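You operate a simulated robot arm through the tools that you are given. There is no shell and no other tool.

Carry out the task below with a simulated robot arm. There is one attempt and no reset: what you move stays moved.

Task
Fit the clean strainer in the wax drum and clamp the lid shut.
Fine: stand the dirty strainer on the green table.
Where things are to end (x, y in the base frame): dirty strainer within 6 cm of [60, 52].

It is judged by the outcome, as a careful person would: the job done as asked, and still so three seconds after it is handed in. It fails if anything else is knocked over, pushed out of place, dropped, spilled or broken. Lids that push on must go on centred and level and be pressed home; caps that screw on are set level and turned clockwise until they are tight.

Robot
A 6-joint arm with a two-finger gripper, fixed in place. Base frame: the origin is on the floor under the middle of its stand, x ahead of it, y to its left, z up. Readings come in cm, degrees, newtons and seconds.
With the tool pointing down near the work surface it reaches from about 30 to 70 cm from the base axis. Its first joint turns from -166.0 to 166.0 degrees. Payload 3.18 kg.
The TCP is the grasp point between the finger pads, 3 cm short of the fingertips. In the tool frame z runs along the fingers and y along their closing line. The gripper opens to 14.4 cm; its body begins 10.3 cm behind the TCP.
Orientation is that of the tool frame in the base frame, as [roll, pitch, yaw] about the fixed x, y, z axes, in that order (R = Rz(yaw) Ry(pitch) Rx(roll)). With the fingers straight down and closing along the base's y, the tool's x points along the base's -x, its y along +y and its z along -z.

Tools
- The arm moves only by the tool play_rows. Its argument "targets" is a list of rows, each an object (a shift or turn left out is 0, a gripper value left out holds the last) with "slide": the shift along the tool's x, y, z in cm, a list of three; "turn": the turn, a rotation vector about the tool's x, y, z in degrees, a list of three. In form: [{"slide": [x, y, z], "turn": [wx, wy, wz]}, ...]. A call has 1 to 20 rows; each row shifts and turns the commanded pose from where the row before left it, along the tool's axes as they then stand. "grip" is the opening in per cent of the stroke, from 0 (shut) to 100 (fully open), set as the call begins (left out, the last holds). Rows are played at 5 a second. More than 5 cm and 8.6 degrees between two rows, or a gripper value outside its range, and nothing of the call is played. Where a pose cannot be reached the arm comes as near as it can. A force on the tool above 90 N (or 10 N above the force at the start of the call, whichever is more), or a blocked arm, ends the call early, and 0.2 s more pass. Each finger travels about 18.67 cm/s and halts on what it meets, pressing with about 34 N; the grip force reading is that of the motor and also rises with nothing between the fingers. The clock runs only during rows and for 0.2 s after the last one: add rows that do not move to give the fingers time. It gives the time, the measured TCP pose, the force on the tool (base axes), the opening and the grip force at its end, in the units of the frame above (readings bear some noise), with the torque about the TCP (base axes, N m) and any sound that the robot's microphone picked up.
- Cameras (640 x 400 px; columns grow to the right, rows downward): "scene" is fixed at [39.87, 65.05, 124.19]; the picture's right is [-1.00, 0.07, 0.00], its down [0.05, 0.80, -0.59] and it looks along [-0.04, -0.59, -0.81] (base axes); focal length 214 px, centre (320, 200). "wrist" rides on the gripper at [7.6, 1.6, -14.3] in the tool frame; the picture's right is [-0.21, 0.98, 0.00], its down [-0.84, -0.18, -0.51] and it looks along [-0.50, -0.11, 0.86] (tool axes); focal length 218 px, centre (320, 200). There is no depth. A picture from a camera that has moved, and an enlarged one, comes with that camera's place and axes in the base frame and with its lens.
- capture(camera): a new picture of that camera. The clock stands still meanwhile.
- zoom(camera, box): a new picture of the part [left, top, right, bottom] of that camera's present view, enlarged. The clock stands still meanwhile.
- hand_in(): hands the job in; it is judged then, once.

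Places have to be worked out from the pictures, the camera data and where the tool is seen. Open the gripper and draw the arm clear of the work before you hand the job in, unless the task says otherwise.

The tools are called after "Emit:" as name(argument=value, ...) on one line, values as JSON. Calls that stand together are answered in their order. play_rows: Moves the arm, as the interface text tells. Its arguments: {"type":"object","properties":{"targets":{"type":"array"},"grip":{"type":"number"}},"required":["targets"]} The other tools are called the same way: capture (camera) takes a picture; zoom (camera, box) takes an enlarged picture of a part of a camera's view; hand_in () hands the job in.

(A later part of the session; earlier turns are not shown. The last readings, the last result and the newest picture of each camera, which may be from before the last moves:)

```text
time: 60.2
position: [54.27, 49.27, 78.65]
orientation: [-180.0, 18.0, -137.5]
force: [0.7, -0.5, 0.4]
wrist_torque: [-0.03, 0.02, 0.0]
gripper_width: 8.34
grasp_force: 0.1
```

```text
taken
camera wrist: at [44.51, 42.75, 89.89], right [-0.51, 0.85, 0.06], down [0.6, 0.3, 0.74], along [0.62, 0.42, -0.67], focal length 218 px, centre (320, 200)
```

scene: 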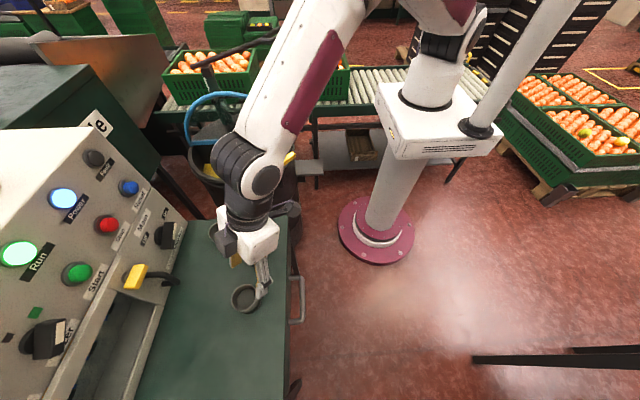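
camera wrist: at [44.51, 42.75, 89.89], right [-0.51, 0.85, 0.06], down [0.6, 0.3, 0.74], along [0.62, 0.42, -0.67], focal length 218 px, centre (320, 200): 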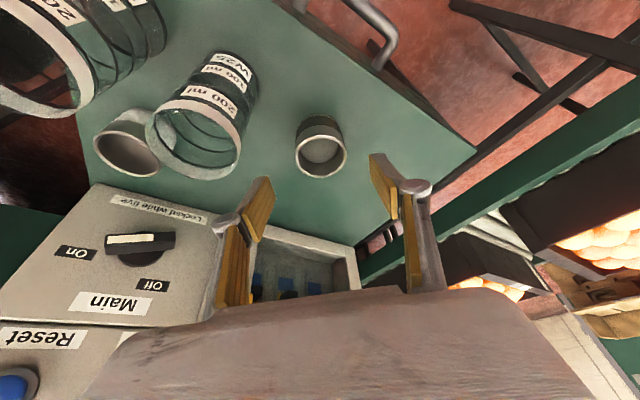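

The dirty strainer is standing at about (57.5, 52), well within 6 cm of the mark. Next I move over the jars, keeping the same lean, to above the clean strainer near (67.3, 33.4).

Emit:
play_rows(targets=[{"slide": [-0.525, 0, -1.615]}, {"slide": [-0.525, 0, -1.615]}, {"slide": [0.12, -2.41, -0.039]}, {"slide": [0.12, -2.41, -0.039]}, {"slide": [0.12, -2.41, -0.039]}, {"slide": [0.12, -2.41, -0.039]}, {"slide": [0.12, -2.41, -0.039]}, {"slide": [0.588, -2.115, 1.123]}, {"slide": [0.588, -2.115, 1.123]}, {"slide": [0.588, -2.115, 1.123]}, {"slide": [0.588, -2.115, 1.123]}, {}], grip=60)

Emit:
capture(camera="wrist")

Emit:
capture(camera="scene")

```text
time: 62.8
position: [67.22, 33.32, 77.11]
orientation: [180.0, 17.9, -137.4]
force: [0.4, -0.5, -0.4]
wrist_torque: [-0.01, -0.02, -0.02]
gripper_width: 8.62
grasp_force: 0.1
```

```text
taken
camera wrist: at [57.51, 26.63, 88.33], right [-0.51, 0.85, 0.06], down [0.6, 0.3, 0.74], along [0.62, 0.42, -0.67], focal length 218 px, centre (320, 200)
```

wrist: 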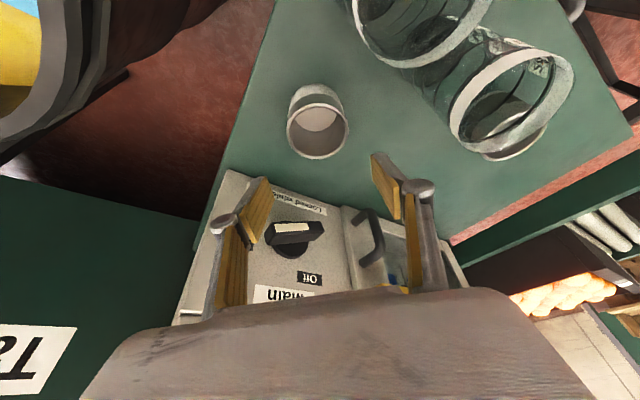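

```text
taken
```

scene: 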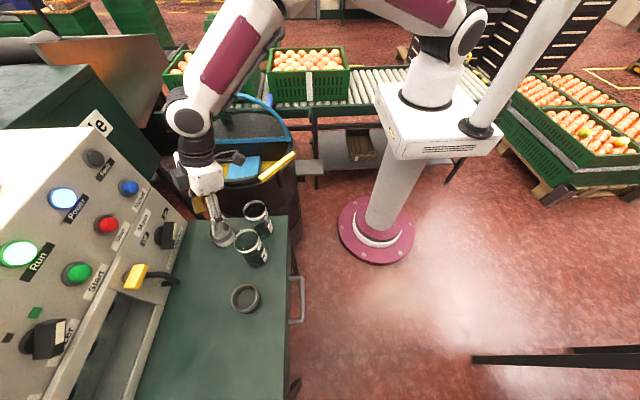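

I zoom in on the clean strainer to refine its position.

Emit:
zoom(camera="wrist", box=[260, 60, 400, 200])

Emit:
zoom(camera="scene", box=[180, 190, 290, 270])

```text
2.86 times, centred on (330, 130) of wrist
camera zoom: at [57.51, 26.63, 88.33], right [-0.51, 0.85, 0.06], down [0.6, 0.3, 0.74], along [0.62, 0.42, -0.67], focal length 624 px, centre (291, 400)
```

zoom: 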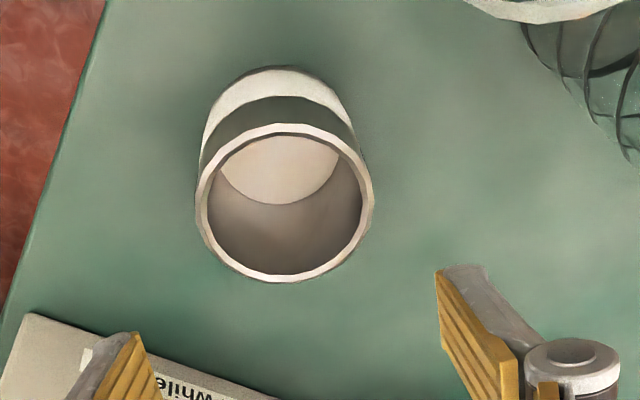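

```text
5.00 times, centred on (235, 230) of scene
camera zoom: at [39.87, 65.05, 124.19], right [-1.0, 0.07, 0.0], down [0.05, 0.8, -0.59], along [-0.04, -0.59, -0.81], focal length 1072 px, centre (745, 50)
```

zoom: 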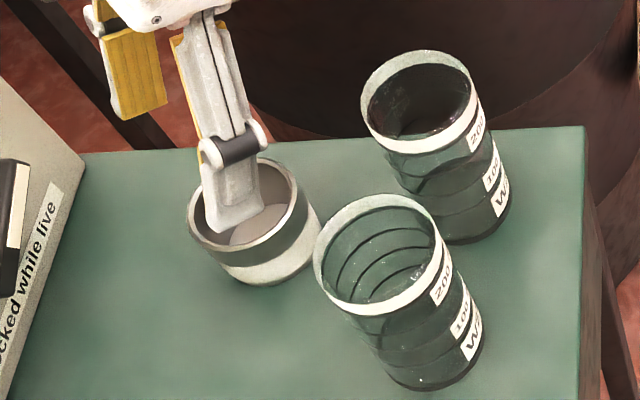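

The clean strainer centre refines to (67.0, 33.6). I correct and descend 6 cm vertically, then check the alignment.

Emit:
play_rows(targets=[{"slide": [0.35, 0.339, -0.114]}, {"slide": [0.618, 0, 1.902]}, {"slide": [0.618, 0, 1.902]}, {"slide": [0.618, 0, 1.902]}, {}])

Emit:
zoom(camera="wrist", box=[200, 80, 440, 230])

Emit:
zoom(camera="scene", box=[180, 190, 290, 270])

```text
time: 64.0
position: [66.62, 33.19, 71.2]
orientation: [-180.0, 18.1, -137.5]
force: [0.6, -0.5, -0.3]
wrist_torque: [0.04, -0.01, 0.03]
gripper_width: 8.63
grasp_force: 0.0
```

```text
2.67 times, centred on (320, 155) of wrist
camera zoom: at [56.89, 26.5, 82.43], right [-0.52, 0.85, 0.06], down [0.6, 0.3, 0.74], along [0.62, 0.42, -0.67], focal length 582 px, centre (320, 320)
```

zoom: 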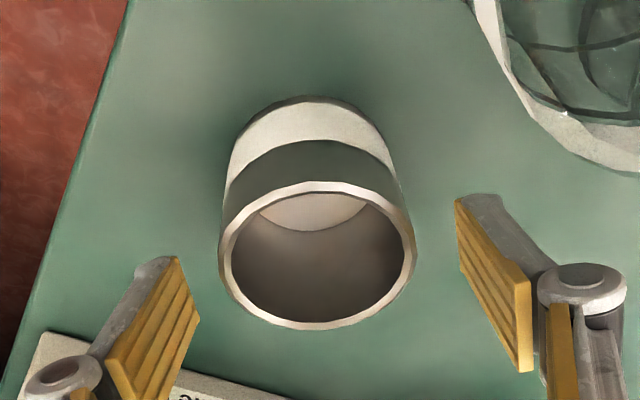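

```text
5.00 times, centred on (235, 230) of scene
camera zoom: at [39.87, 65.05, 124.19], right [-1.0, 0.07, 0.0], down [0.05, 0.8, -0.59], along [-0.04, -0.59, -0.81], focal length 1072 px, centre (745, 50)
```

zoom: 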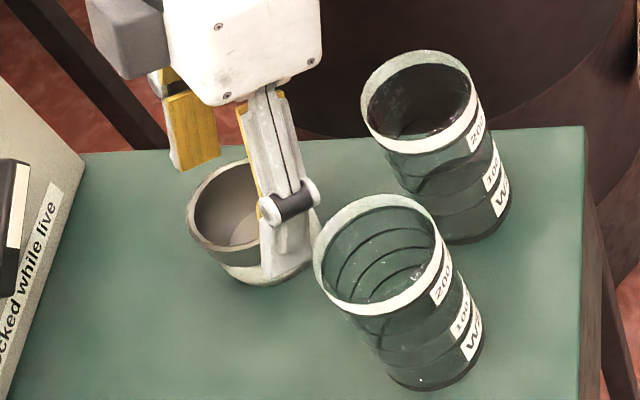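

The cup is centred between the fingers. I lower the last 3.8 cm.

Emit:
play_rows(targets=[{"slide": [0.296, 0, 1.236]}, {"slide": [0.296, 0, 1.236]}, {"slide": [0.296, 0, 1.236]}, {}])

Emit:
zoom(camera="wrist", box=[200, 100, 440, 250])

Emit:
zoom(camera="scene", box=[180, 190, 290, 270])

```text
time: 65.0
position: [66.82, 33.44, 67.27]
orientation: [180.0, 18.0, -137.5]
force: [-0.2, 0.1, 0.3]
wrist_torque: [0.01, 0.04, 0.01]
gripper_width: 8.64
grasp_force: 0.1
```

```text
2.67 times, centred on (320, 175) of wrist
camera zoom: at [57.14, 26.75, 78.58], right [-0.51, 0.85, 0.06], down [0.6, 0.3, 0.74], along [0.62, 0.42, -0.67], focal length 582 px, centre (320, 267)
```

zoom: 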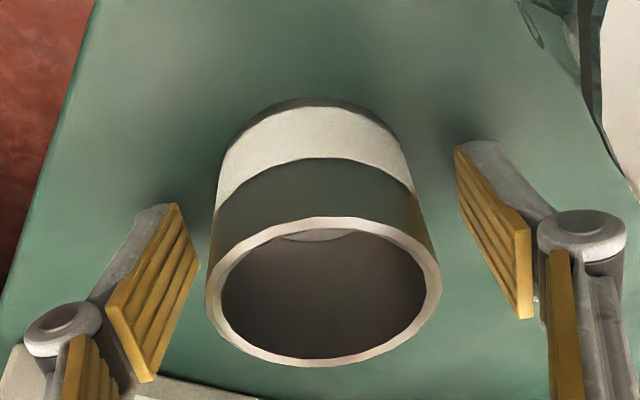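

```text
5.00 times, centred on (235, 230) of scene
camera zoom: at [39.87, 65.05, 124.19], right [-1.0, 0.07, 0.0], down [0.05, 0.8, -0.59], along [-0.04, -0.59, -0.81], focal length 1072 px, centre (745, 50)
```

zoom: 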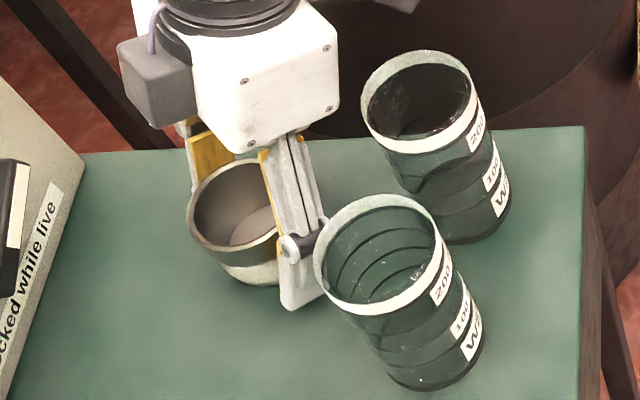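

Fingers straddle the clean cup symmetrically. I close in stages.

Emit:
play_rows(targets=[{}, {}], grip=45)

Emit:
play_rows(targets=[{}, {}], grip=41)

Emit:
play_rows(targets=[{}, {}, {}], grip=30)

Emit:
zoom(camera="wrist", box=[200, 100, 440, 250])

```text
time: 65.6
position: [66.9, 33.45, 67.36]
orientation: [180.0, 17.9, -137.5]
force: [0.1, 0.2, 0.5]
wrist_torque: [-0.01, 0.02, 0.02]
gripper_width: 6.46
grasp_force: 0.1
```

```text
time: 66.2
position: [66.85, 33.33, 67.41]
orientation: [180.0, 17.9, -137.5]
force: [0.4, 0.6, -0.1]
wrist_torque: [0.01, -0.01, 0.02]
gripper_width: 5.96
grasp_force: 0.6
```

```text
time: 67.0
position: [66.79, 33.43, 67.23]
orientation: [-180.0, 18.0, -137.5]
force: [-0.5, -0.5, 1.2]
wrist_torque: [-0.03, 0.03, 0.02]
gripper_width: 5.83
grasp_force: 33.7
```

```text
2.67 times, centred on (320, 175) of wrist
camera zoom: at [57.13, 26.74, 78.59], right [-0.51, 0.85, 0.06], down [0.6, 0.3, 0.74], along [0.62, 0.42, -0.67], focal length 582 px, centre (320, 267)
```

zoom: 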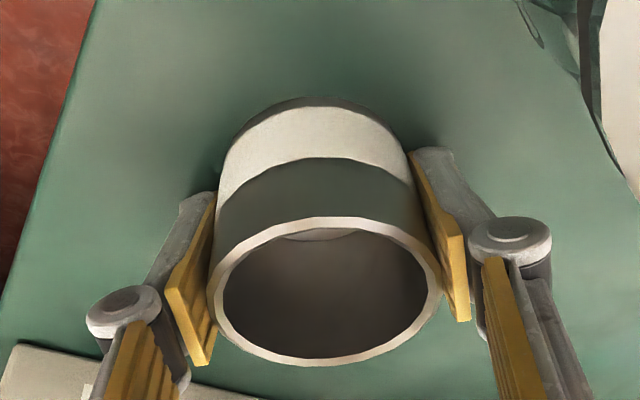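

The clean strainer is gripped at 5.8 cm. I lift it vertically to about z 75 first and check.

Emit:
play_rows(targets=[{"slide": [-0.155, 0, -0.476]}, {"slide": [-0.309, 0, -0.951]}, {"slide": [-0.618, 0, -1.902]}, {"slide": [-0.618, 0, -1.902]}, {"slide": [-0.618, 0, -1.902]}, {}])

Emit:
capture(camera="wrist")

Emit:
zoom(camera="scene", box=[180, 170, 320, 320])

```text
time: 68.4
position: [66.83, 33.2, 74.8]
orientation: [-180.0, 18.0, -137.4]
force: [-0.1, -0.6, -0.7]
wrist_torque: [0.01, 0.04, -0.01]
gripper_width: 5.84
grasp_force: 33.9
```

```text
taken
camera wrist: at [57.15, 26.57, 86.01], right [-0.51, 0.86, 0.06], down [0.6, 0.3, 0.74], along [0.62, 0.42, -0.67], focal length 218 px, centre (320, 200)
```

wrist: 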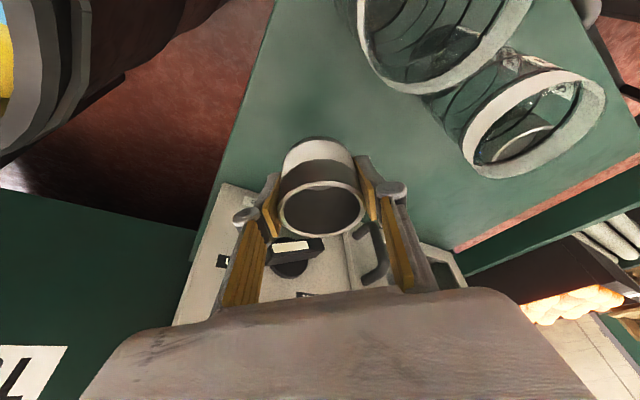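

```text
2.67 times, centred on (250, 245) of scene
camera zoom: at [39.87, 65.05, 124.19], right [-1.0, 0.07, 0.0], down [0.05, 0.8, -0.59], along [-0.04, -0.59, -0.81], focal length 572 px, centre (507, 80)
```

zoom: 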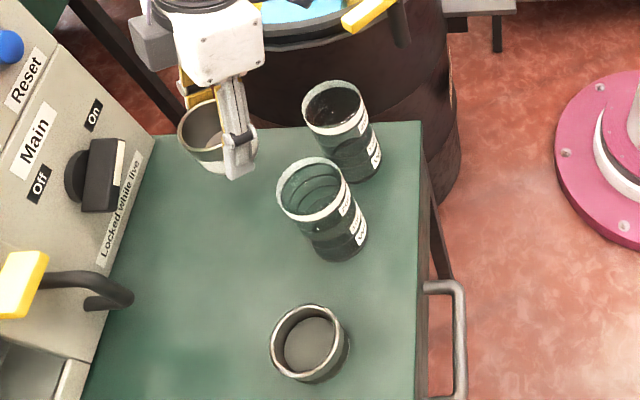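

The clean strainer is held level and the rest of the table is undisturbed. I raise it, bring it inwards, and turn back to the drum orientation (yaw 120°).

Emit:
play_rows(targets=[{"slide": [-0.649, 0, -1.997]}, {"slide": [-0.649, 0, -1.997]}, {"slide": [1.894, 0, -1.036]}, {"slide": [1.894, 0, -1.036]}, {"slide": [1.894, 0, -1.036]}, {"slide": [1.894, 0, -1.036]}, {"slide": [1.894, 0, -1.036]}, {}])

Emit:
play_rows(targets=[{"turn": [2.642, 0, 8.131]}, {"turn": [2.642, 0, 8.131]}, {"turn": [2.642, 0, 8.131]}, {"turn": [2.642, 0, 8.131]}, {"turn": [2.642, 0, 8.131]}, {"turn": [2.642, 0, 8.131]}, {"turn": [2.642, 0, 8.131]}, {"turn": [2.642, 0, 8.131]}, {"turn": [2.642, 0, 8.131]}, {"turn": [2.642, 0, 8.131]}, {"turn": [2.642, 0, 8.131]}, {"turn": [2.618, 0, 8.058]}, {}])

Emit:
capture(camera="wrist")

Emit:
capture(camera="scene")

```text
time: 70.2
position: [59.01, 26.46, 81.03]
orientation: [179.9, 18.0, -137.4]
force: [-0.7, -0.3, -1.2]
wrist_torque: [-0.05, 0.01, -0.03]
gripper_width: 5.86
grasp_force: 34.1
```

```text
time: 73.0
position: [59.11, 26.33, 81.04]
orientation: [180.0, 18.0, 119.9]
force: [0.0, 0.7, -1.3]
wrist_torque: [-0.01, 0.02, -0.02]
gripper_width: 5.84
grasp_force: 34.1
```

```text
taken
camera wrist: at [54.61, 37.34, 92.29], right [0.95, 0.32, 0.06], down [0.17, -0.65, 0.74], along [0.28, -0.69, -0.67], focal length 218 px, centre (320, 200)
```

wrist: 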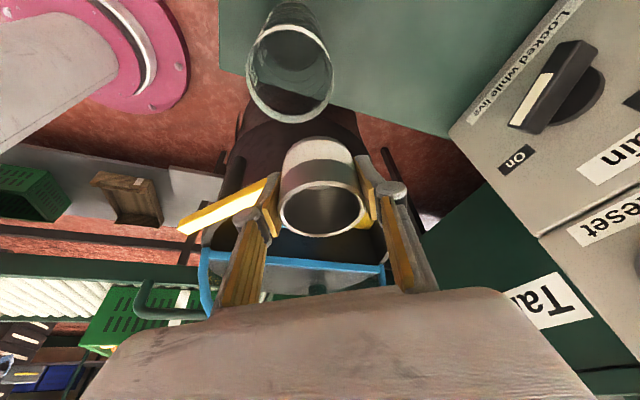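

```text
taken
```

scene: 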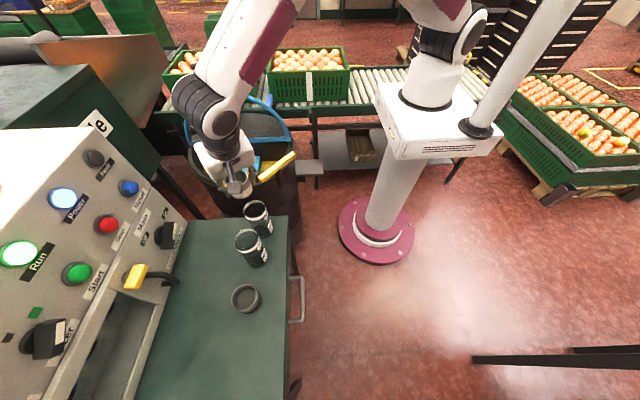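

I carry it back over the drum, to above the blue block, and look at the seat.

Emit:
play_rows(targets=[{"slide": [-1.43, -0.33, 0.54]}, {"slide": [-2.855, -0.657, 1.078]}, {"slide": [-2.855, -0.657, 1.078]}, {"slide": [-2.855, -0.657, 1.078]}, {"slide": [-2.855, -0.657, 1.078]}, {"slide": [-2.855, -0.657, 1.078]}, {"slide": [-2.855, -0.657, 1.078]}, {"slide": [-1.43, -0.33, 0.54]}, {}])

Emit:
capture(camera="wrist")

Emit:
zoom(camera="wrist", box=[230, 40, 410, 220])

Emit:
zoom(camera="scene", box=[190, 110, 290, 200])

```text
time: 75.0
position: [65.68, 5.45, 80.21]
orientation: [-180.0, 18.0, 120.0]
force: [-0.1, 0.5, -0.7]
wrist_torque: [-0.01, 0.0, -0.03]
gripper_width: 5.86
grasp_force: 33.8
```

```text
taken
camera wrist: at [61.26, 16.36, 91.43], right [0.95, 0.32, 0.06], down [0.17, -0.65, 0.74], along [0.28, -0.69, -0.67], focal length 218 px, centre (320, 200)
```

wrist: 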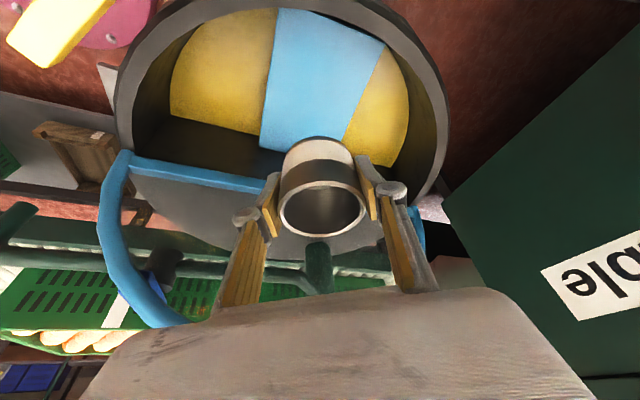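

```text
2.22 times, centred on (320, 130) of wrist
camera zoom: at [61.26, 16.36, 91.43], right [0.95, 0.32, 0.06], down [0.17, -0.65, 0.74], along [0.28, -0.69, -0.67], focal length 485 px, centre (320, 356)
```

zoom: 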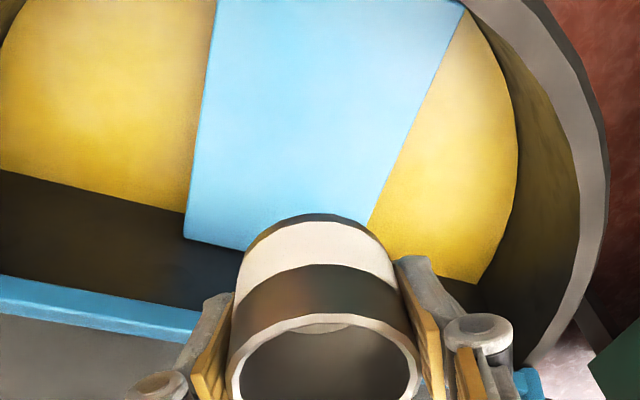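

```text
4.44 times, centred on (240, 155) of scene
camera zoom: at [39.87, 65.05, 124.19], right [-1.0, 0.07, 0.0], down [0.05, 0.8, -0.59], along [-0.04, -0.59, -0.81], focal length 953 px, centre (676, 400)
```

zoom: 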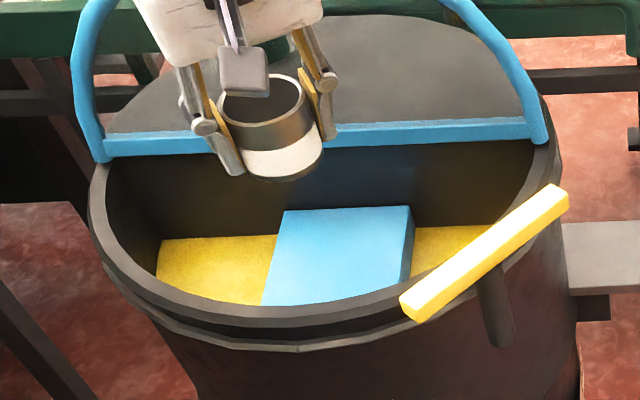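

The block is plain and centred at about (65.9, 4.8), which is where the dirty strainer stood. I lower the clean one to the same gripper pose, first to about 2 cm above.

Emit:
play_rows(targets=[{"slide": [0.68, 0.04, 2.092]}, {"slide": [0.68, 0.04, 2.092]}, {"slide": [0.68, 0.04, 2.092]}, {"slide": [0.68, 0.04, 2.092]}, {"slide": [0.68, 0.03, 2.092]}, {}])

Emit:
capture(camera="wrist")

Emit:
zoom(camera="scene", box=[190, 110, 290, 200])

```text
time: 76.4
position: [65.89, 5.55, 69.12]
orientation: [180.0, 17.9, 120.0]
force: [-1.5, -0.8, -1.1]
wrist_torque: [0.03, 0.02, -0.01]
gripper_width: 5.86
grasp_force: 34.5
```

```text
taken
camera wrist: at [61.53, 16.53, 80.34], right [0.95, 0.32, 0.07], down [0.17, -0.65, 0.74], along [0.28, -0.69, -0.67], focal length 218 px, centre (320, 200)
```

wrist: 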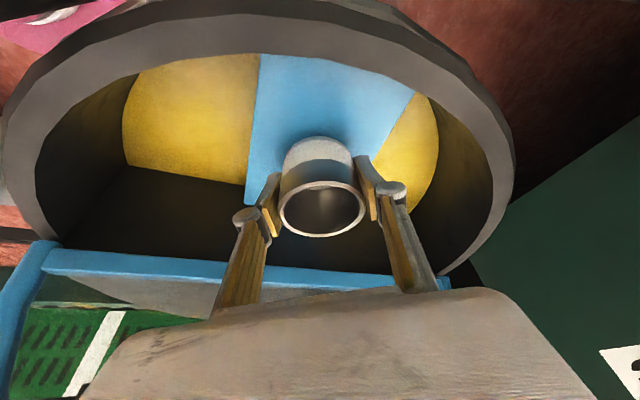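

```text
4.44 times, centred on (240, 155) of scene
camera zoom: at [39.87, 65.05, 124.19], right [-1.0, 0.07, 0.0], down [0.05, 0.8, -0.59], along [-0.04, -0.59, -0.81], focal length 953 px, centre (676, 400)
```

zoom: 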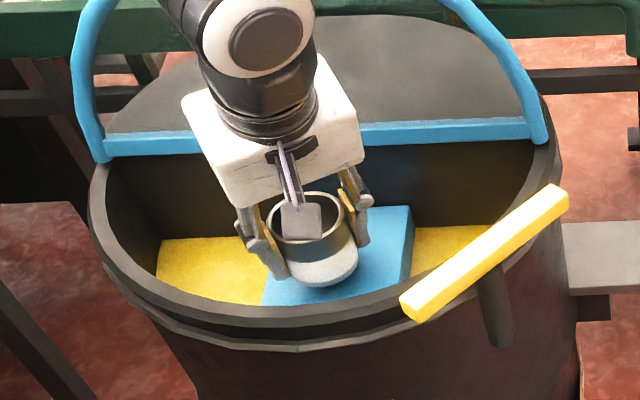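

About 2 cm to go. I lower in small steps watching for contact.

Emit:
play_rows(targets=[{"slide": [0.124, 0, 0.38]}, {"slide": [0.124, 0, 0.38]}, {"slide": [0.093, 0, 0.285]}, {}])

Emit:
play_rows(targets=[{"slide": [0.062, 0, 0.19]}, {"slide": [0.062, 0, 0.19]}, {}])

Emit:
play_rows(targets=[{"slide": [0.062, 0, 0.19]}, {}])

```text
time: 77.4
position: [65.85, 5.56, 68.0]
orientation: [-179.9, 18.0, 120.0]
force: [0.2, 0.3, -0.1]
wrist_torque: [0.0, -0.04, -0.01]
gripper_width: 5.84
grasp_force: 33.9
```

```text
time: 78.2
position: [65.9, 5.64, 67.63]
orientation: [180.0, 18.0, 120.1]
force: [-0.2, 0.4, -0.7]
wrist_torque: [-0.03, -0.02, -0.05]
gripper_width: 5.84
grasp_force: 33.9
```

```text
time: 78.8
position: [65.88, 5.56, 67.31]
orientation: [-179.9, 18.0, 120.0]
force: [0.1, 0.3, -1.0]
wrist_torque: [-0.02, -0.01, -0.03]
gripper_width: 5.85
grasp_force: 33.9
```

No contact yet at 67.3, and the pickup height was 67.15. I continue in 1.5–2 mm steps.

Emit:
play_rows(targets=[{"slide": [0.046, 0, 0.143]}, {}])

Emit:
play_rows(targets=[{"slide": [0.046, 0, 0.143]}, {}])

Emit:
play_rows(targets=[{"slide": [0.046, 0, 0.143]}, {}])

Emit:
zoom(camera="wrist", box=[200, 110, 440, 260])

```text
time: 79.4
position: [65.92, 5.49, 67.09]
orientation: [-180.0, 18.0, 120.0]
force: [0.4, 0.6, -0.3]
wrist_torque: [-0.02, 0.0, -0.03]
gripper_width: 5.88
grasp_force: 34.0
```

```text
time: 80.0
position: [65.98, 5.58, 67.0]
orientation: [180.0, 18.0, 119.9]
force: [0.4, -0.7, 0.4]
wrist_torque: [0.0, 0.01, 0.02]
gripper_width: 5.87
grasp_force: 34.0
```

```text
time: 80.6
position: [65.93, 5.64, 66.99]
orientation: [180.0, 18.0, 120.0]
force: [0.9, -1.7, 6.3]
wrist_torque: [-0.19, 0.0, 0.03]
gripper_width: 5.85
grasp_force: 33.8
```

```text
2.67 times, centred on (320, 185) of wrist
camera zoom: at [61.5, 16.55, 78.19], right [0.95, 0.32, 0.07], down [0.17, -0.65, 0.74], along [0.28, -0.69, -0.67], focal length 582 px, centre (320, 240)
```

zoom: 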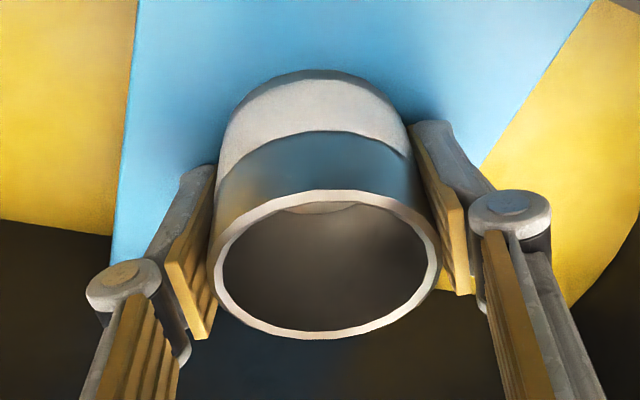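

Contact at TCP z 67.0; the position and base height match where the dirty strainer sat (base z ≈ 63.15). I release gently.

Emit:
play_rows(targets=[{}, {}], grip=43)

Emit:
play_rows(targets=[{}, {}], grip=55)

Emit:
zoom(camera="wrist", box=[200, 110, 440, 260])

```text
time: 81.2
position: [65.84, 5.53, 66.8]
orientation: [180.0, 18.0, 120.0]
force: [-0.4, 0.3, -0.1]
wrist_torque: [0.0, 0.0, -0.02]
gripper_width: 6.18
grasp_force: 0.1
```

```text
time: 81.8
position: [65.8, 5.59, 66.89]
orientation: [180.0, 18.0, 120.0]
force: [-0.7, 0.1, -0.5]
wrist_torque: [-0.01, -0.02, 0.0]
gripper_width: 7.92
grasp_force: 0.0
```

```text
2.67 times, centred on (320, 185) of wrist
camera zoom: at [61.47, 16.57, 78.14], right [0.95, 0.32, 0.06], down [0.17, -0.65, 0.74], along [0.28, -0.69, -0.67], focal length 582 px, centre (320, 240)
```

zoom: 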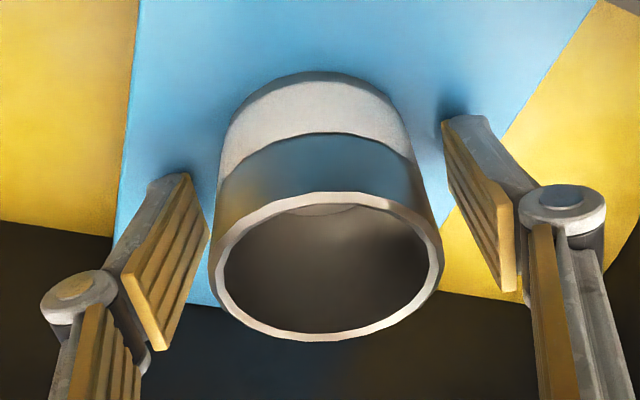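

The clean strainer stands free on the block. I withdraw along the tool axis and look at the result.

Emit:
play_rows(targets=[{"slide": [0, 0, -1.5]}, {"slide": [0, 0, -2]}, {"slide": [0, 0, -2.5]}, {"slide": [0, 0, -3]}, {"slide": [0, 0, -3]}, {"slide": [0, 0, -3]}, {}])

Emit:
capture(camera="wrist")

Emit:
zoom(camera="scene", box=[190, 110, 290, 200])

```text
time: 83.4
position: [63.31, 9.35, 80.95]
orientation: [-180.0, 18.0, 120.0]
force: [-0.2, 0.3, -0.2]
wrist_torque: [-0.02, -0.01, -0.03]
gripper_width: 7.94
grasp_force: 0.2
```

```text
taken
camera wrist: at [58.95, 20.34, 92.26], right [0.95, 0.32, 0.06], down [0.17, -0.65, 0.74], along [0.28, -0.69, -0.67], focal length 218 px, centre (320, 200)
```

wrist: 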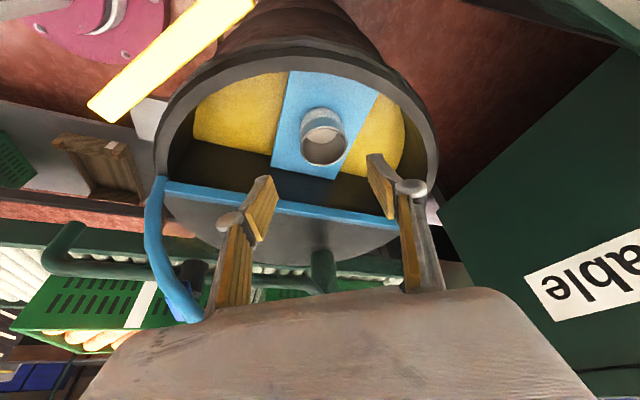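

```text
4.44 times, centred on (240, 155) of scene
camera zoom: at [39.87, 65.05, 124.19], right [-1.0, 0.07, 0.0], down [0.05, 0.8, -0.59], along [-0.04, -0.59, -0.81], focal length 953 px, centre (676, 400)
```

zoom: 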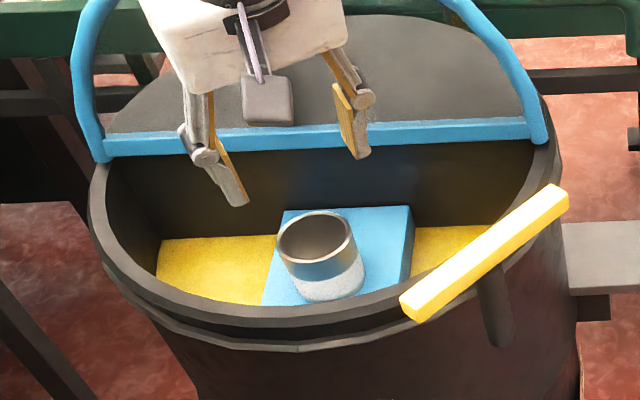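

The clean strainer sits where the old one was. Now I close the lid: I'll re-grip its handle from above so the lid stays under control. I rise, then turn to yaw 180°.

Emit:
play_rows(targets=[{"slide": [-0.93, -0.28, -3.38]}, {"slide": [-0.93, -0.28, -3.38]}, {"slide": [-0.93, -0.28, -3.38]}, {"slide": [-0.93, -0.28, -3.38]}, {"turn": [-2.648, 0, -8.151]}, {"turn": [-2.648, 0, -8.151]}, {"turn": [-2.648, 0, -8.151]}, {"turn": [-2.648, 0, -8.151]}, {"turn": [-2.648, 0, -8.151]}, {"turn": [-2.648, 0, -8.151]}, {"turn": [-2.648, 0, -8.151]}, {}], grip=30)

Emit:
capture(camera="wrist")

Emit:
capture(camera="scene")

```text
time: 86.0
position: [61.61, 9.19, 94.33]
orientation: [-179.9, 18.0, -179.9]
force: [0.2, -0.6, -0.2]
wrist_torque: [0.01, 0.0, 0.0]
gripper_width: 4.33
grasp_force: 0.0
out of reach, approached as far as the arm can: row 4
```

```text
taken
camera wrist: at [49.96, 10.84, 105.65], right [0.2, 0.98, 0.06], down [0.64, -0.18, 0.74], along [0.74, -0.1, -0.67], focal length 218 px, centre (320, 200)
```

wrist: 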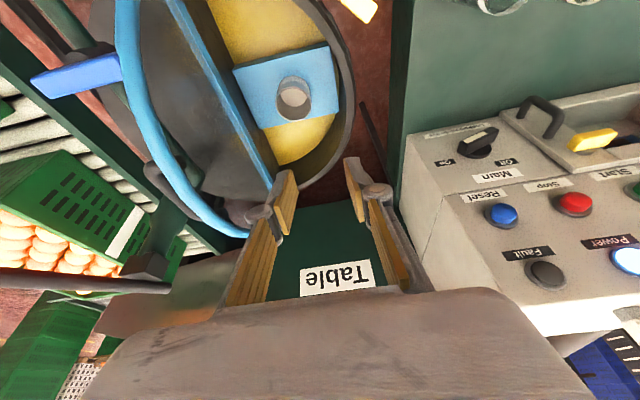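

```text
taken
```

scene: 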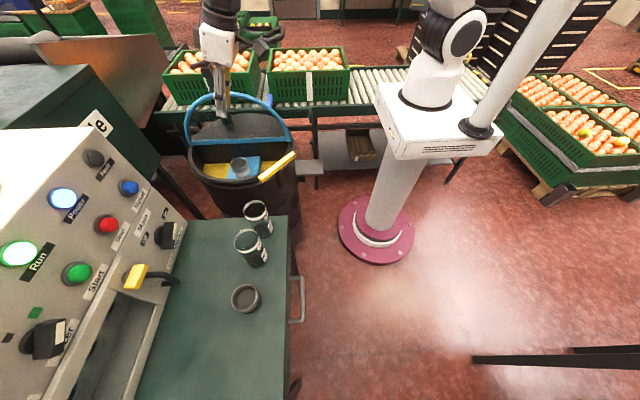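

I move over towards the handle side at this height to see the bar from above.

Emit:
play_rows(targets=[{"slide": [0, -3, -0.2]}, {"slide": [0, -3, -0.2]}, {"slide": [0, -3, 0]}, {"slide": [0, -3, 0]}, {}])

Emit:
capture(camera="wrist")

Emit:
zoom(camera="scene", box=[160, 20, 320, 160])

```text
time: 87.2
position: [61.45, -3.02, 94.67]
orientation: [-180.0, 18.0, -180.0]
force: [-0.5, -0.7, 0.3]
wrist_torque: [0.02, 0.02, 0.02]
gripper_width: 4.33
grasp_force: 0.1
```

```text
taken
camera wrist: at [49.7, -1.28, 105.98], right [0.2, 0.98, 0.06], down [0.64, -0.18, 0.74], along [0.74, -0.11, -0.67], focal length 218 px, centre (320, 200)
```

wrist: 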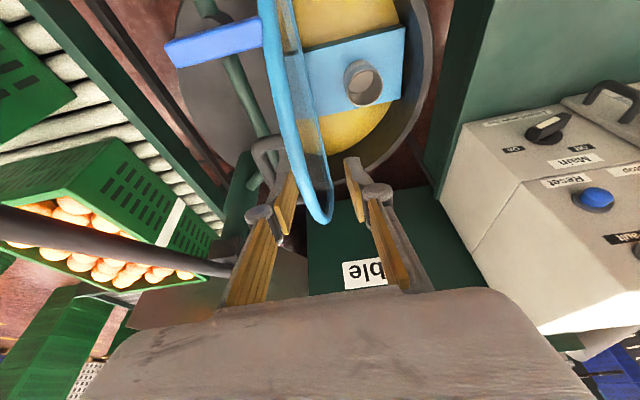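

```text
2.86 times, centred on (240, 90) of scene
camera zoom: at [39.87, 65.05, 124.19], right [-1.0, 0.07, 0.0], down [0.05, 0.8, -0.59], along [-0.04, -0.59, -0.81], focal length 613 px, centre (549, 514)
```

zoom: 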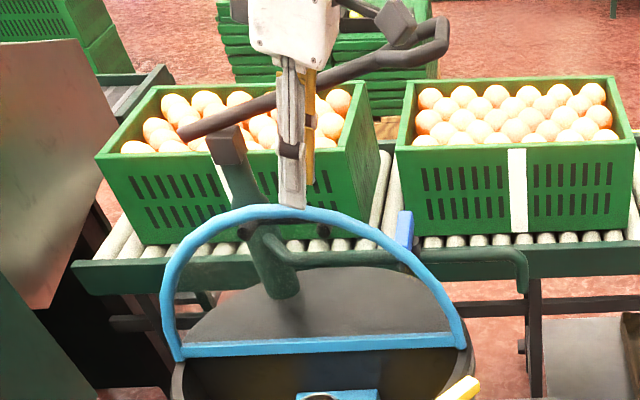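

I zoom in on the handle between the fingers.

Emit:
zoom(camera="wrist", box=[190, 90, 390, 290])

```text
2.00 times, centred on (290, 190) of wrist
camera zoom: at [49.7, -1.28, 105.98], right [0.2, 0.98, 0.06], down [0.64, -0.18, 0.74], along [0.74, -0.11, -0.67], focal length 436 px, centre (380, 220)
```

zoom: 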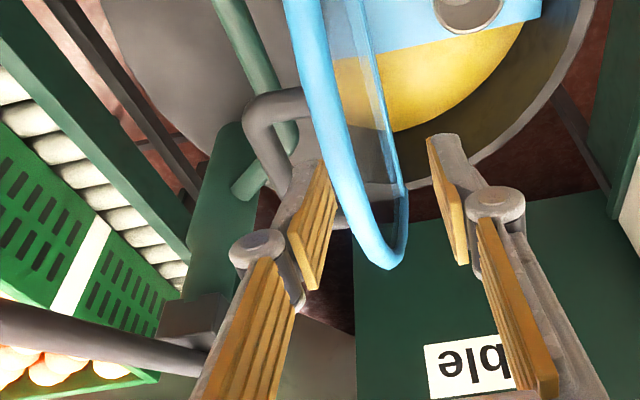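

The handle bar is near y ≈ -8.3, z ≈ 86. I move directly above it and check the alignment, staying clear of the black pipe at y ≈ -20.

Emit:
play_rows(targets=[{"slide": [-0.8, -1.77, 0.26]}, {"slide": [-0.8, -1.77, 0.26]}, {"slide": [-0.8, -1.77, 0.26]}, {}], grip=20)

Emit:
zoom(camera="wrist", box=[190, 90, 450, 290])

Emit:
zoom(camera="scene", box=[160, 20, 320, 160])

```text
time: 88.2
position: [63.85, -8.02, 94.72]
orientation: [179.9, 17.9, -180.0]
force: [-0.3, -0.2, -0.1]
wrist_torque: [-0.04, -0.01, -0.01]
gripper_width: 2.87
grasp_force: 0.1
```

```text
2.00 times, centred on (320, 190) of wrist
camera zoom: at [52.26, -6.44, 105.94], right [0.2, 0.98, 0.06], down [0.64, -0.18, 0.74], along [0.74, -0.11, -0.67], focal length 436 px, centre (320, 220)
```

zoom: 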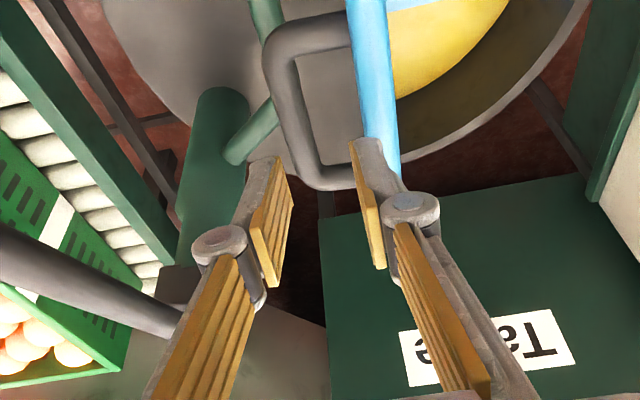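

```text
2.86 times, centred on (240, 90) of scene
camera zoom: at [39.87, 65.05, 124.19], right [-1.0, 0.07, 0.0], down [0.05, 0.8, -0.59], along [-0.04, -0.59, -0.81], focal length 613 px, centre (549, 514)
```

zoom: 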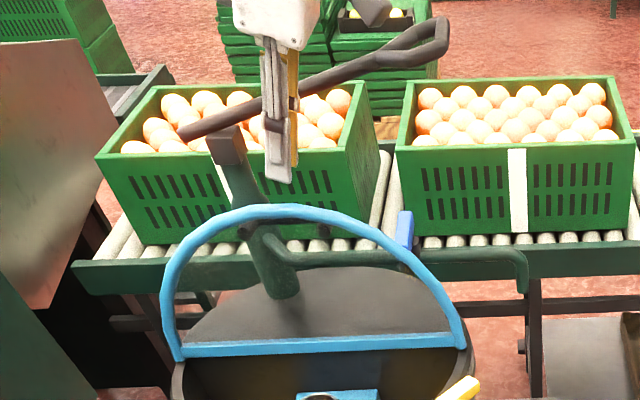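

The bar is about 1.2 cm further to -y than the gripper centre. I shift and verify.

Emit:
play_rows(targets=[{"slide": [-0.57, -1.2, 0.185]}, {}])

Emit:
zoom(camera="wrist", box=[190, 90, 450, 290])

```text
time: 88.8
position: [64.65, -9.28, 94.64]
orientation: [-180.0, 18.0, -180.0]
force: [-0.3, -0.5, -0.4]
wrist_torque: [-0.02, -0.03, -0.01]
gripper_width: 2.88
grasp_force: 0.1
```

```text
2.00 times, centred on (320, 190) of wrist
camera zoom: at [52.9, -7.67, 105.9], right [0.2, 0.98, 0.06], down [0.64, -0.18, 0.74], along [0.74, -0.11, -0.67], focal length 436 px, centre (320, 220)
```

zoom: 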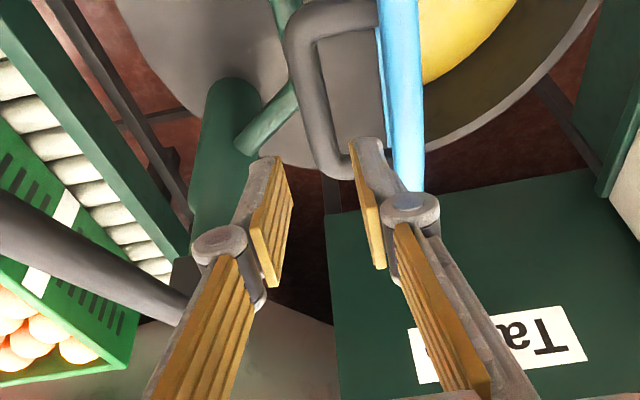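

The bar is now centred between the fingertips. I descend in two parts, watching the force.

Emit:
play_rows(targets=[{"slide": [0.463, 0, 1.427]}, {"slide": [0.463, 0, 1.427]}, {"slide": [0.463, 0, 1.427]}, {}])

Emit:
zoom(camera="wrist", box=[190, 90, 450, 290])

Emit:
zoom(camera="scene", box=[160, 20, 320, 160])

```text
time: 89.8
position: [64.68, -9.32, 90.36]
orientation: [-180.0, 18.1, -180.0]
force: [0.4, -0.7, 0.2]
wrist_torque: [-0.02, -0.04, 0.03]
gripper_width: 2.85
grasp_force: 0.1
```

```text
2.00 times, centred on (320, 190) of wrist
camera zoom: at [53.01, -7.69, 101.63], right [0.2, 0.98, 0.06], down [0.64, -0.18, 0.74], along [0.74, -0.11, -0.67], focal length 436 px, centre (320, 220)
```

zoom: 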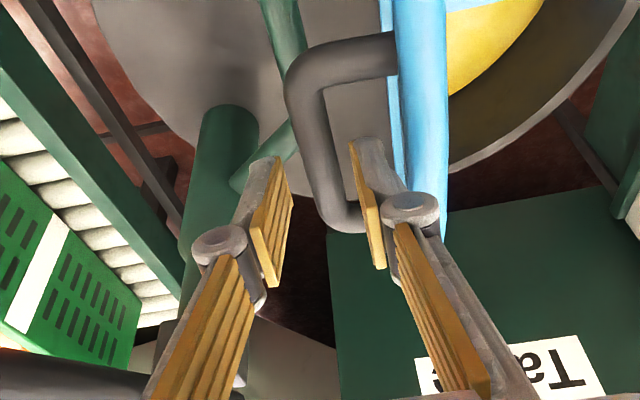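

```text
2.86 times, centred on (240, 90) of scene
camera zoom: at [39.87, 65.05, 124.19], right [-1.0, 0.07, 0.0], down [0.05, 0.8, -0.59], along [-0.04, -0.59, -0.81], focal length 613 px, centre (549, 514)
```

zoom: 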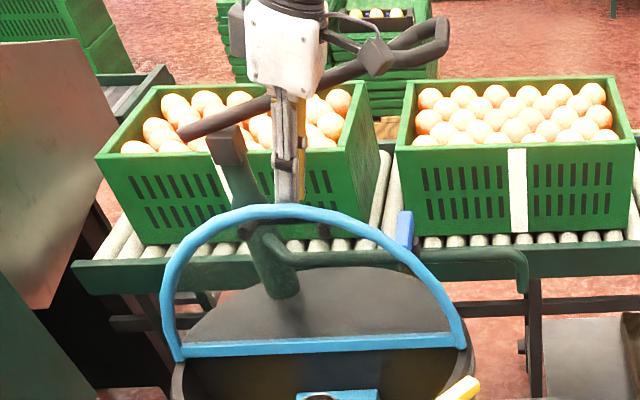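

The right finger enters the gap between bar and lid, and the left one is on the other side. I continue down 3.6 cm.

Emit:
play_rows(targets=[{"slide": [0.371, 0, 1.141]}, {"slide": [0.371, 0, 1.141]}, {"slide": [0.371, 0, 1.141]}, {}])

Emit:
zoom(camera="wrist", box=[190, 90, 450, 290])

Emit:
zoom(camera="scene", box=[180, 40, 300, 140])

```text
time: 90.8
position: [64.72, -9.46, 86.8]
orientation: [-180.0, 18.0, 180.0]
force: [0.2, -0.1, -0.9]
wrist_torque: [-0.01, 0.02, 0.0]
gripper_width: 2.87
grasp_force: 0.1
```

```text
2.00 times, centred on (320, 190) of wrist
camera zoom: at [52.91, -7.72, 98.08], right [0.2, 0.98, 0.06], down [0.64, -0.18, 0.74], along [0.74, -0.11, -0.67], focal length 436 px, centre (320, 220)
```

zoom: 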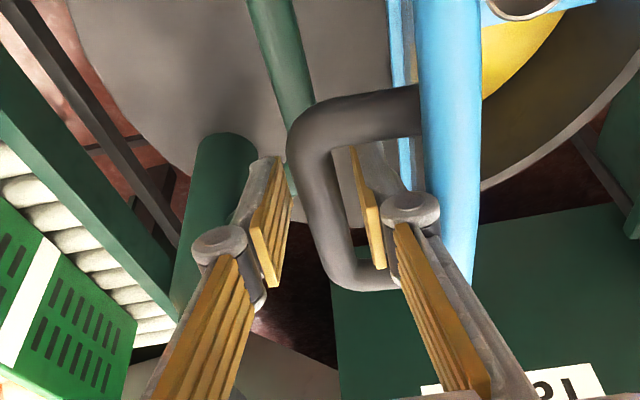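

```text
4.00 times, centred on (240, 90) of scene
camera zoom: at [39.87, 65.05, 124.19], right [-1.0, 0.07, 0.0], down [0.05, 0.8, -0.59], along [-0.04, -0.59, -0.81], focal length 858 px, centre (640, 640)
```

zoom: 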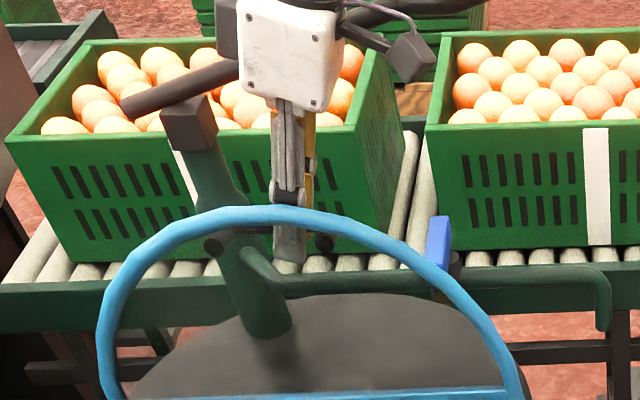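

The bar is between the fingers. I close the grip on it.

Emit:
play_rows(targets=[{}, {}], grip=13)

Emit:
play_rows(targets=[{}, {}, {}], grip=0)

Emit:
zoom(camera="wrist", box=[190, 90, 450, 290])

```text
time: 91.4
position: [64.53, -9.28, 86.89]
orientation: [-179.9, 18.0, -180.0]
force: [-0.2, -0.4, -0.2]
wrist_torque: [-0.01, 0.02, -0.01]
gripper_width: 1.88
grasp_force: 0.0
```

```text
time: 92.2
position: [64.46, -9.25, 86.75]
orientation: [179.9, 18.0, -179.9]
force: [3.5, 13.0, -2.9]
wrist_torque: [0.08, 0.0, 0.88]
gripper_width: 1.46
grasp_force: 44.6
```

```text
2.00 times, centred on (320, 190) of wrist
camera zoom: at [52.92, -7.63, 98.07], right [0.2, 0.98, 0.06], down [0.65, -0.18, 0.74], along [0.74, -0.1, -0.67], focal length 436 px, centre (320, 220)
```

zoom: 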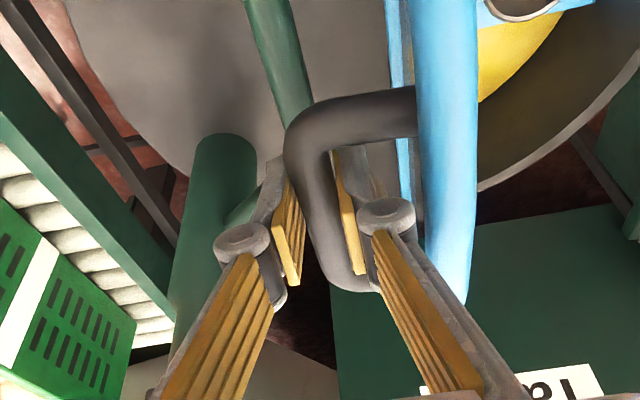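

The handle is held at y ≈ -9.25, so the lid is at about 97°. I swing it closed along the arc in short stages, checking forces.

Emit:
play_rows(targets=[{"slide": [-0.085, 0.88, -0.26]}, {"slide": [-0.085, 0.88, -0.26]}, {"slide": [-0.087, 1.37, -0.266]}])

Emit:
play_rows(targets=[{"slide": [-0.049, 1.38, -0.152]}, {"slide": [-0.012, 1.39, -0.038]}, {"slide": [0.025, 1.4, 0.076]}])

Emit:
zoom(camera="scene", box=[160, 40, 310, 160])

```text
time: 93.0
position: [64.56, -6.32, 87.53]
orientation: [-180.0, 18.0, -180.0]
force: [-0.4, -3.7, 11.2]
wrist_torque: [-0.21, 0.51, 0.73]
gripper_width: 1.46
grasp_force: 43.8
```

```text
time: 93.8
position: [64.58, -2.22, 87.56]
orientation: [-180.0, 18.1, -180.0]
force: [8.7, -1.3, -3.6]
wrist_torque: [-0.18, 0.41, 0.8]
gripper_width: 1.44
grasp_force: 44.3
```

```text
3.33 times, centred on (235, 100) of scene
camera zoom: at [39.87, 65.05, 124.19], right [-1.0, 0.07, 0.0], down [0.05, 0.8, -0.59], along [-0.04, -0.59, -0.81], focal length 715 px, centre (603, 533)
```

zoom: 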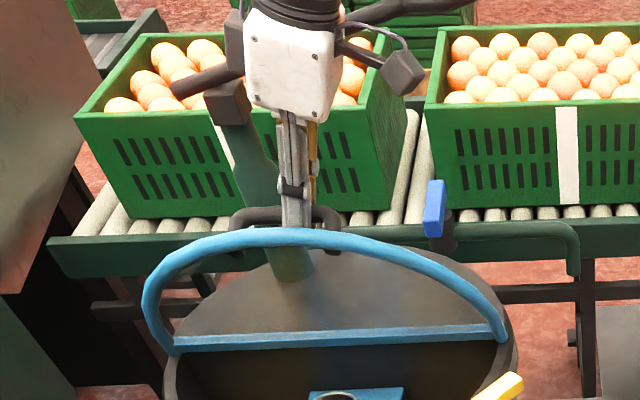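

Forces are low and the lid is following, now at about 70°. I continue lowering.

Emit:
play_rows(targets=[{"slide": [0.062, 1.38, 0.19]}, {"slide": [0.102, 1.35, 0.314]}, {"slide": [0.133, 1.33, 0.409]}])

Emit:
play_rows(targets=[{"slide": [0.173, 1.28, 0.533]}, {"slide": [0.204, 1.22, 0.628]}, {"slide": [0.238, 1.17, 0.732]}])

Emit:
zoom(camera="scene", box=[160, 40, 310, 180])

Emit:
capture(camera="wrist")

```text
time: 94.6
position: [64.44, 1.92, 86.58]
orientation: [179.9, 18.1, 179.9]
force: [9.7, -1.2, -1.5]
wrist_torque: [-0.17, 0.31, 0.66]
gripper_width: 1.45
grasp_force: 44.0
```

```text
time: 95.4
position: [64.54, 5.6, 84.53]
orientation: [-180.0, 17.8, -180.0]
force: [-2.6, -1.5, -3.2]
wrist_torque: [-0.09, 0.32, 0.51]
gripper_width: 1.44
grasp_force: 44.1
```

```text
2.86 times, centred on (235, 110) of scene
camera zoom: at [39.87, 65.05, 124.19], right [-1.0, 0.07, 0.0], down [0.05, 0.8, -0.59], along [-0.04, -0.59, -0.81], focal length 613 px, centre (563, 457)
```

zoom: 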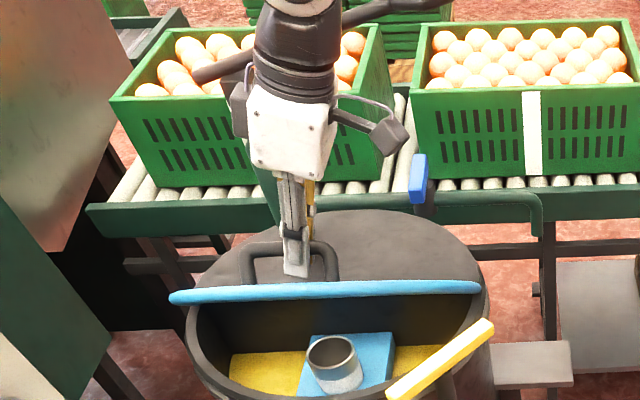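

```text
taken
camera wrist: at [52.91, 7.34, 95.79], right [0.2, 0.98, 0.06], down [0.65, -0.18, 0.74], along [0.74, -0.11, -0.67], focal length 218 px, centre (320, 200)
```

wrist: 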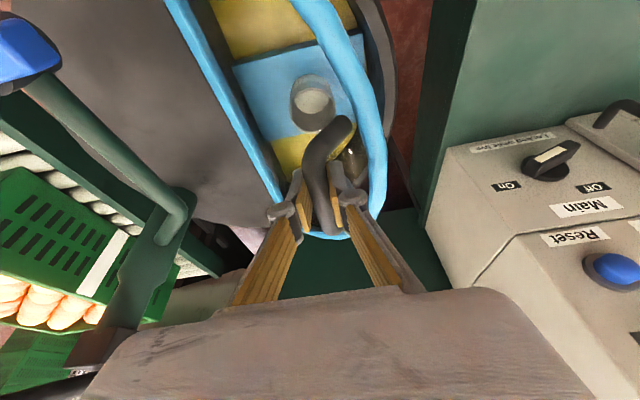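

The lid is at about 40° and the forces are still tiny. I continue to about 10°.

Emit:
play_rows(targets=[{"slide": [0.269, 1.09, 0.827]}, {"slide": [0.294, 1.01, 0.903]}, {"slide": [0.324, 0.93, 0.999]}])

Emit:
play_rows(targets=[{"slide": [0.343, 0.83, 1.056]}, {"slide": [0.368, 0.73, 1.132]}, {"slide": [0.386, 0.63, 1.189]}])

Emit:
zoom(camera="scene", box=[180, 90, 310, 190])

```text
time: 96.2
position: [64.55, 8.63, 81.57]
orientation: [-179.9, 17.7, -180.0]
force: [-13.9, -4.6, -5.0]
wrist_torque: [-0.11, 0.39, 0.35]
gripper_width: 1.43
grasp_force: 44.1
```

```text
time: 97.0
position: [64.63, 10.83, 78.29]
orientation: [-179.9, 18.0, 180.0]
force: [-13.2, -3.7, -3.0]
wrist_torque: [-0.12, 0.46, 0.08]
gripper_width: 1.42
grasp_force: 44.0
```

```text
4.00 times, centred on (245, 140) of scene
camera zoom: at [39.87, 65.05, 124.19], right [-1.0, 0.07, 0.0], down [0.05, 0.8, -0.59], along [-0.04, -0.59, -0.81], focal length 858 px, centre (620, 440)
```

zoom: 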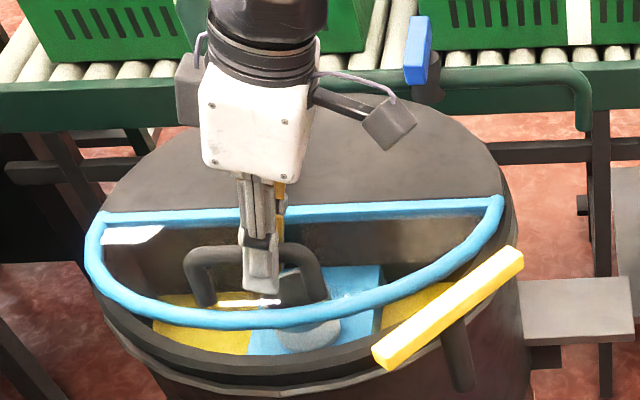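

About 10° remain. I lower it home in smaller steps.

Emit:
play_rows(targets=[{"slide": [0.2, 0.26, 0.613]}, {"slide": [0.2, 0.25, 0.613]}, {"slide": [0.2, 0.2, 0.63]}, {}])

Emit:
play_rows(targets=[{"slide": [0.1, 0.1, 0.32]}, {"slide": [0.1, 0.09, 0.32]}, {}])

Emit:
zoom(camera="scene", box=[180, 110, 310, 200])

```text
time: 98.0
position: [64.79, 11.74, 76.34]
orientation: [179.9, 18.2, -179.9]
force: [-9.8, 13.2, 1.9]
wrist_torque: [0.05, 0.03, 0.04]
gripper_width: 1.41
grasp_force: 44.2
```

```text
time: 98.8
position: [64.66, 11.91, 75.77]
orientation: [-180.0, 18.2, -180.0]
force: [-1.5, 15.0, 3.6]
wrist_torque: [0.01, -0.24, 0.06]
gripper_width: 1.44
grasp_force: 43.9
```

```text
4.44 times, centred on (245, 155) of scene
camera zoom: at [39.87, 65.05, 124.19], right [-1.0, 0.07, 0.0], down [0.05, 0.8, -0.59], along [-0.04, -0.59, -0.81], focal length 953 px, centre (653, 400)
```

zoom: 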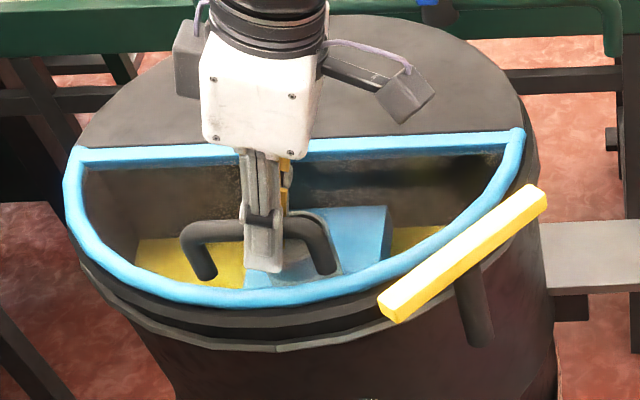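

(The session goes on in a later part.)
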